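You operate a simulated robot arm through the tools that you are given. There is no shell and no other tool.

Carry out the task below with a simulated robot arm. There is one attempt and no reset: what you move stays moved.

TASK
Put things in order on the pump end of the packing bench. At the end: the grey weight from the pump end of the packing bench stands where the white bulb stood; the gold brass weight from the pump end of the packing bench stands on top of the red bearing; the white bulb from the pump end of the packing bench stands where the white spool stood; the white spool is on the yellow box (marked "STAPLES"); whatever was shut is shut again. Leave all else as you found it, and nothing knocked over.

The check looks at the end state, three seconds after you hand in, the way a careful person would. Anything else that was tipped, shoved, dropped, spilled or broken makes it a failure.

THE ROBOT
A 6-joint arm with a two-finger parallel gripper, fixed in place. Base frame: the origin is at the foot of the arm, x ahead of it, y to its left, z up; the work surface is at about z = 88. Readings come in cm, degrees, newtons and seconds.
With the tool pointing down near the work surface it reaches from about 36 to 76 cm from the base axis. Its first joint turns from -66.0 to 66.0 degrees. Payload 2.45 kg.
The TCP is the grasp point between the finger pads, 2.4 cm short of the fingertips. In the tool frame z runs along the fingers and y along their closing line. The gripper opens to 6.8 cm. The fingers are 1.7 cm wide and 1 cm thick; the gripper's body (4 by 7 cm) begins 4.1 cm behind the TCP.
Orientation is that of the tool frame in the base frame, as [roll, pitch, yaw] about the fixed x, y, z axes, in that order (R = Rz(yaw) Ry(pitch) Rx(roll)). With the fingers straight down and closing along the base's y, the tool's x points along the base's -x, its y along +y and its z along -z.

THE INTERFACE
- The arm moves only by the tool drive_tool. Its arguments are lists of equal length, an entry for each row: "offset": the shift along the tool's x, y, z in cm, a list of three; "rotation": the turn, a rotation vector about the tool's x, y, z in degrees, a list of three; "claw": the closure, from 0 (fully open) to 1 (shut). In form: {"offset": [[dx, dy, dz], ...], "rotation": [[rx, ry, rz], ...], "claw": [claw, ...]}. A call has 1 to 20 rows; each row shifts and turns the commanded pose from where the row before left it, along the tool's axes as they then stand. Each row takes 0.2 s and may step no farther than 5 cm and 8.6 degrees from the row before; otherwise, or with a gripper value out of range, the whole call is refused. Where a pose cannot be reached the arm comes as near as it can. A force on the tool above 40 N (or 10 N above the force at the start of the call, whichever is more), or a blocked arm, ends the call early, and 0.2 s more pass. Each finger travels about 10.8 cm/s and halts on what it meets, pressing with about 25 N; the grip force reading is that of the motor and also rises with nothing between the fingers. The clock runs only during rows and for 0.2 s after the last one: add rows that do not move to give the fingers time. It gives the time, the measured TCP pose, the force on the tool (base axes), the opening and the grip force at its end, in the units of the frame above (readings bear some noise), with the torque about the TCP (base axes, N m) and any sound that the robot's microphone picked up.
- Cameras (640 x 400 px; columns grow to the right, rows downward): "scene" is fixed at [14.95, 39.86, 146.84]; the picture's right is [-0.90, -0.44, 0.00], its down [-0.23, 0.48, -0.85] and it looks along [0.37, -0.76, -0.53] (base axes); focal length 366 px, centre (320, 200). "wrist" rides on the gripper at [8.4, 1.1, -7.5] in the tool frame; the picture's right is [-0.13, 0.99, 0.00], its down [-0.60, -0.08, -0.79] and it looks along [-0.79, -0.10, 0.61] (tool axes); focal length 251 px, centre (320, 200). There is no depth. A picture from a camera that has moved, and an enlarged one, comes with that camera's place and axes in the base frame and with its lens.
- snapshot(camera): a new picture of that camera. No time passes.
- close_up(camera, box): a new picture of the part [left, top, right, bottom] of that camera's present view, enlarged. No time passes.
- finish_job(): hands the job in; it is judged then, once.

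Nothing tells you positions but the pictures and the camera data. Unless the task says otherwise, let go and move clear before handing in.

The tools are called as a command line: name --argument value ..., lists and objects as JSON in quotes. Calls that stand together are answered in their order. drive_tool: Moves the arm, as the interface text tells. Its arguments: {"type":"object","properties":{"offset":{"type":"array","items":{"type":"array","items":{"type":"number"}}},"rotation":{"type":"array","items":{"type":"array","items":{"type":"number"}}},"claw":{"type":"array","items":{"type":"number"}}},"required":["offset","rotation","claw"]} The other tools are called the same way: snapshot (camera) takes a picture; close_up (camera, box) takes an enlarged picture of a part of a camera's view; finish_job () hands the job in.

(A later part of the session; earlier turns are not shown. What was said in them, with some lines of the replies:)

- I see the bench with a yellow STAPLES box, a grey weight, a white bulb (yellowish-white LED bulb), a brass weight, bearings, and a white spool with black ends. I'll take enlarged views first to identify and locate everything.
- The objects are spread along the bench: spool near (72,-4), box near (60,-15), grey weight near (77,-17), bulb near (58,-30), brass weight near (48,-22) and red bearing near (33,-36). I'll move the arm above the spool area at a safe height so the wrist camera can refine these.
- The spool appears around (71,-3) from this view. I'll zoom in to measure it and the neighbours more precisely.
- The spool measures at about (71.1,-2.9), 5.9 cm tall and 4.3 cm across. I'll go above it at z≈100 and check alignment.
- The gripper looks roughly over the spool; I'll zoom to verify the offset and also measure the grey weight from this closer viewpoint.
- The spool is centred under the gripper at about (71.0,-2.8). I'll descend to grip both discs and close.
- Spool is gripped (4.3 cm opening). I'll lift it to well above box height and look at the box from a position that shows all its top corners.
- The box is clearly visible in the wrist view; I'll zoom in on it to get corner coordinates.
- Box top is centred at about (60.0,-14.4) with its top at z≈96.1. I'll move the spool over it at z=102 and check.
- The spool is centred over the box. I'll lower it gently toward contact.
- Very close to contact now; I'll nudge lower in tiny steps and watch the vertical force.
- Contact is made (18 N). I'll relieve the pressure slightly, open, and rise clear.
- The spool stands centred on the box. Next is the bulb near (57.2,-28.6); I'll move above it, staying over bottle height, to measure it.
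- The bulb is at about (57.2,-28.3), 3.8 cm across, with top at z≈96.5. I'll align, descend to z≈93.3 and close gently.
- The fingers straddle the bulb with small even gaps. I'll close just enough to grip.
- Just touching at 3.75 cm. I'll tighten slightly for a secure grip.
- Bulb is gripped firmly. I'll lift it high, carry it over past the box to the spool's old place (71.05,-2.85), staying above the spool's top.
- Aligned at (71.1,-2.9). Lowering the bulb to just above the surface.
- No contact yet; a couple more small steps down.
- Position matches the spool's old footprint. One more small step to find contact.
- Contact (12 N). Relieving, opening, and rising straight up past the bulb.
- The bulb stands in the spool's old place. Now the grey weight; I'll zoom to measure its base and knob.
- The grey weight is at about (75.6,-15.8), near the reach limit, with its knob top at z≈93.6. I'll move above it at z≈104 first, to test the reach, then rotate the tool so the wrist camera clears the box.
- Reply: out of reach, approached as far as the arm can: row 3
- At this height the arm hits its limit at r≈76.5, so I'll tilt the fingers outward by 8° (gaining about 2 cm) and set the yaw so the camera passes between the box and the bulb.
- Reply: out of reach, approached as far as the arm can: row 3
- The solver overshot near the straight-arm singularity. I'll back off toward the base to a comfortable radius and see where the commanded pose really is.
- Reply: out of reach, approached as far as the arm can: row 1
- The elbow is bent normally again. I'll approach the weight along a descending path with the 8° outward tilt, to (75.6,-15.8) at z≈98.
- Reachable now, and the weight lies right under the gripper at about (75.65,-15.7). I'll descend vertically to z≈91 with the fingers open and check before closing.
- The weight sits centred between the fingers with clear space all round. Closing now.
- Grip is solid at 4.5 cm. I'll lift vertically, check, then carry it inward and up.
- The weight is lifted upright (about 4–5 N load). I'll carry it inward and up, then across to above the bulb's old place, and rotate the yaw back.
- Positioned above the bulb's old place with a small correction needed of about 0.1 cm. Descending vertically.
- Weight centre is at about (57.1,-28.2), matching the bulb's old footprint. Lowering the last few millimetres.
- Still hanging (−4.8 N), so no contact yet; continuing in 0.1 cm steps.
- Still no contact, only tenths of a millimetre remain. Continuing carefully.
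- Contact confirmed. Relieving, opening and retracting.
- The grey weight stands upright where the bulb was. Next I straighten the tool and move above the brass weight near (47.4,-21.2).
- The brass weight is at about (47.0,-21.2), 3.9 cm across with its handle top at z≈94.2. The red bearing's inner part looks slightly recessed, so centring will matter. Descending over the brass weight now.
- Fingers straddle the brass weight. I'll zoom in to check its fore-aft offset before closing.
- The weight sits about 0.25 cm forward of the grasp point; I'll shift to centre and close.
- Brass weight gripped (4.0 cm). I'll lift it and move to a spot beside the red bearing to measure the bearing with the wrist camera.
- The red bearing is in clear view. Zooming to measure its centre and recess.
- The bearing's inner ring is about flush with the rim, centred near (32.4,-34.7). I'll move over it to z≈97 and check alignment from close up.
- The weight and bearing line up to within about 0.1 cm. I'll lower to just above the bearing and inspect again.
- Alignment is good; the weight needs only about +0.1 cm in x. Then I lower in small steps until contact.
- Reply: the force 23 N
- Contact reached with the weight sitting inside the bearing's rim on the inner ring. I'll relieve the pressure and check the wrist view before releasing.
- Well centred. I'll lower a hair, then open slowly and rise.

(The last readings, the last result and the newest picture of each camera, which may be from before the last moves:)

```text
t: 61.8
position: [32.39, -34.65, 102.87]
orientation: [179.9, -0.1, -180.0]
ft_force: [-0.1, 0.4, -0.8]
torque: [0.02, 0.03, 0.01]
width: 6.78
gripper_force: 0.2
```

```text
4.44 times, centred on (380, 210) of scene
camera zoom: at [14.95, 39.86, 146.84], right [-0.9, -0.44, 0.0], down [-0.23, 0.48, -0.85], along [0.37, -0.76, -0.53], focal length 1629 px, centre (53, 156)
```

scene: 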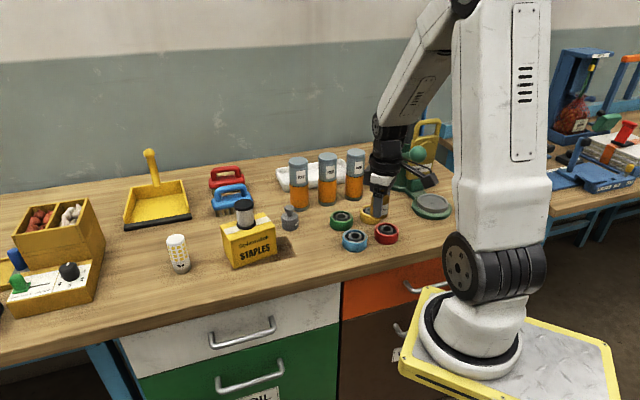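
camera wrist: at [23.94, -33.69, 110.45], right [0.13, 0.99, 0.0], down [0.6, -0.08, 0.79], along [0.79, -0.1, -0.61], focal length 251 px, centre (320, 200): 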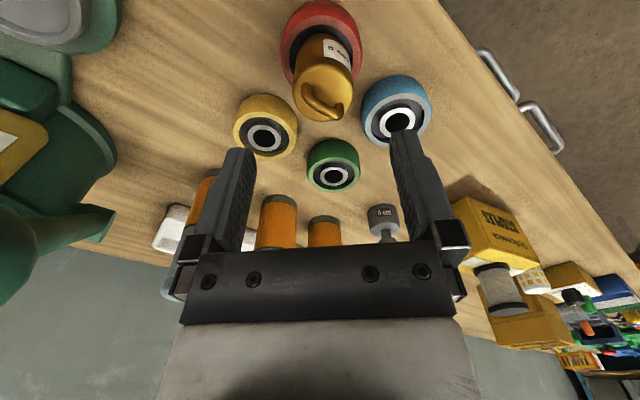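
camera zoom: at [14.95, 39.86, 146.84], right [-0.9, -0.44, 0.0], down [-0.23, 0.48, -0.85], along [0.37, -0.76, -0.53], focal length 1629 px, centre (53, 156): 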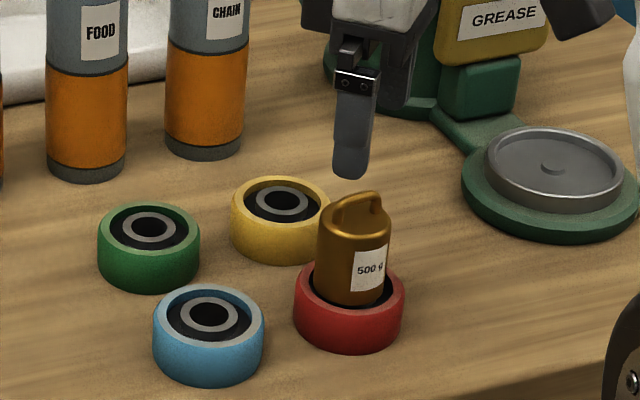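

Brass weight is standing upright on the red bearing. I'll raise the arm and return to its starting area, then inspect the whole bench.

drive_tool --offset '[[0, 0, -4], [0, 0, -4], [0, 0, -4], [0, 0, -3.8], [-1.87, 3.72, 0], [-1.87, 3.72, 0], [-1.87, 3.72, 0], [-1.87, 3.72, 0], [-1.87, 3.72, 0], [-1.87, 3.72, 0], [0, 0, 0]]' --rotation '[[0, 0, 0], [0, 0, 0], [0, 0, 0], [0, 0, 0], [0, 0, 0], [0, 0, 0], [0, 0, 0], [0, 0, 0], [0, 0, 0], [0, 0, 0], [0, 0, 0]]' --claw '[0, 0, 0, 0, 0, 0, 0, 0, 0, 0, 0]'

snapshot --camera "scene"

close_up --camera "scene" --box '[150, 140, 310, 280]'

close_up --camera "scene" --box '[270, 130, 460, 260]'

snapshot --camera "wrist"

```text
t: 64.2
position: [43.35, -12.49, 118.76]
orientation: [179.9, -0.1, -180.0]
ft_force: [0.1, 0.0, 0.8]
torque: [0.02, -0.02, -0.01]
width: 6.79
gripper_force: 0.1
```

```text
taken
```

scene: 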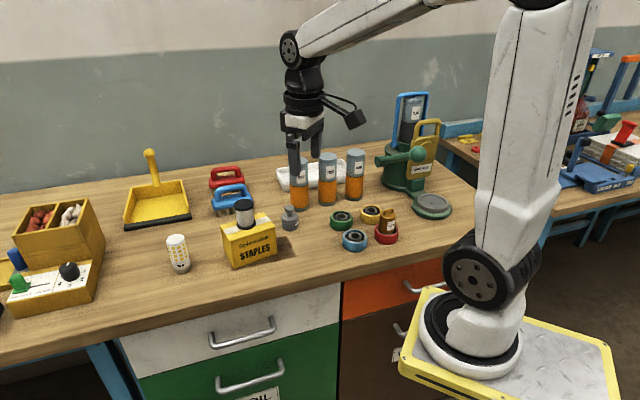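

```text
2.86 times, centred on (230, 210) of scene
camera zoom: at [14.95, 39.86, 146.84], right [-0.9, -0.44, 0.0], down [-0.23, 0.48, -0.85], along [0.37, -0.76, -0.53], focal length 1047 px, centre (577, 171)
```

zoom: 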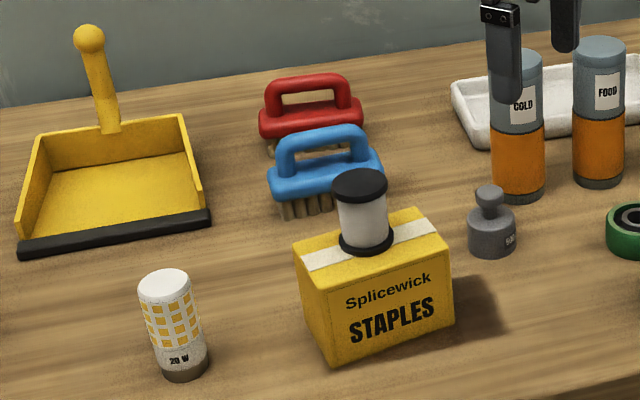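

```text
3.08 times, centred on (365, 195) of scene
camera zoom: at [14.95, 39.86, 146.84], right [-0.9, -0.44, 0.0], down [-0.23, 0.48, -0.85], along [0.37, -0.76, -0.53], focal length 1128 px, centre (182, 215)
```

zoom: 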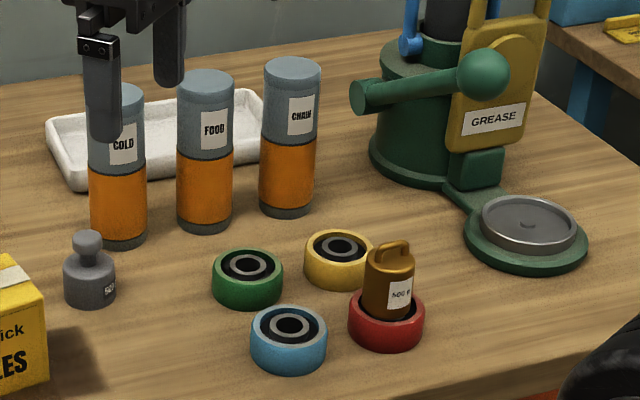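

```text
taken
camera wrist: at [34.93, -11.45, 126.28], right [0.13, 0.99, 0.0], down [0.6, -0.08, 0.79], along [0.79, -0.1, -0.61], focal length 251 px, centre (320, 200)
```

wrist: 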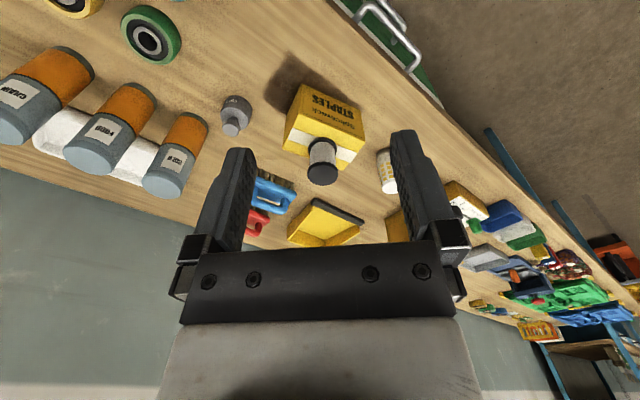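

Everything matches the task. The spool is centred on the STAPLES box, the bulb is in the spool's old place, the grey weight is where the bulb stood, and the brass weight is upright on the red bearing. Nothing else has moved, nothing was opened, and the arm is clear, so I'm handing in.

finish_job

```text
The job is handed in.
```

The rearrangement is finished and handed in. In the last pictures everything stands where the task asked:

- **White spool:** upright and centred on the yellow STAPLES box.
- **White bulb:** upright where the spool stood.
- **Grey weight:** upright where the bulb stood. Its label faces about 40 degrees away from its old direction.
- **Gold brass weight:** upright on the red bearing, inside the bearing's rim.

I opened nothing, so nothing needed shutting. The box is where it was and I saw nothing else moved or tipped. The gripper is empty, and the arm is back near its starting position, clear of the bench.
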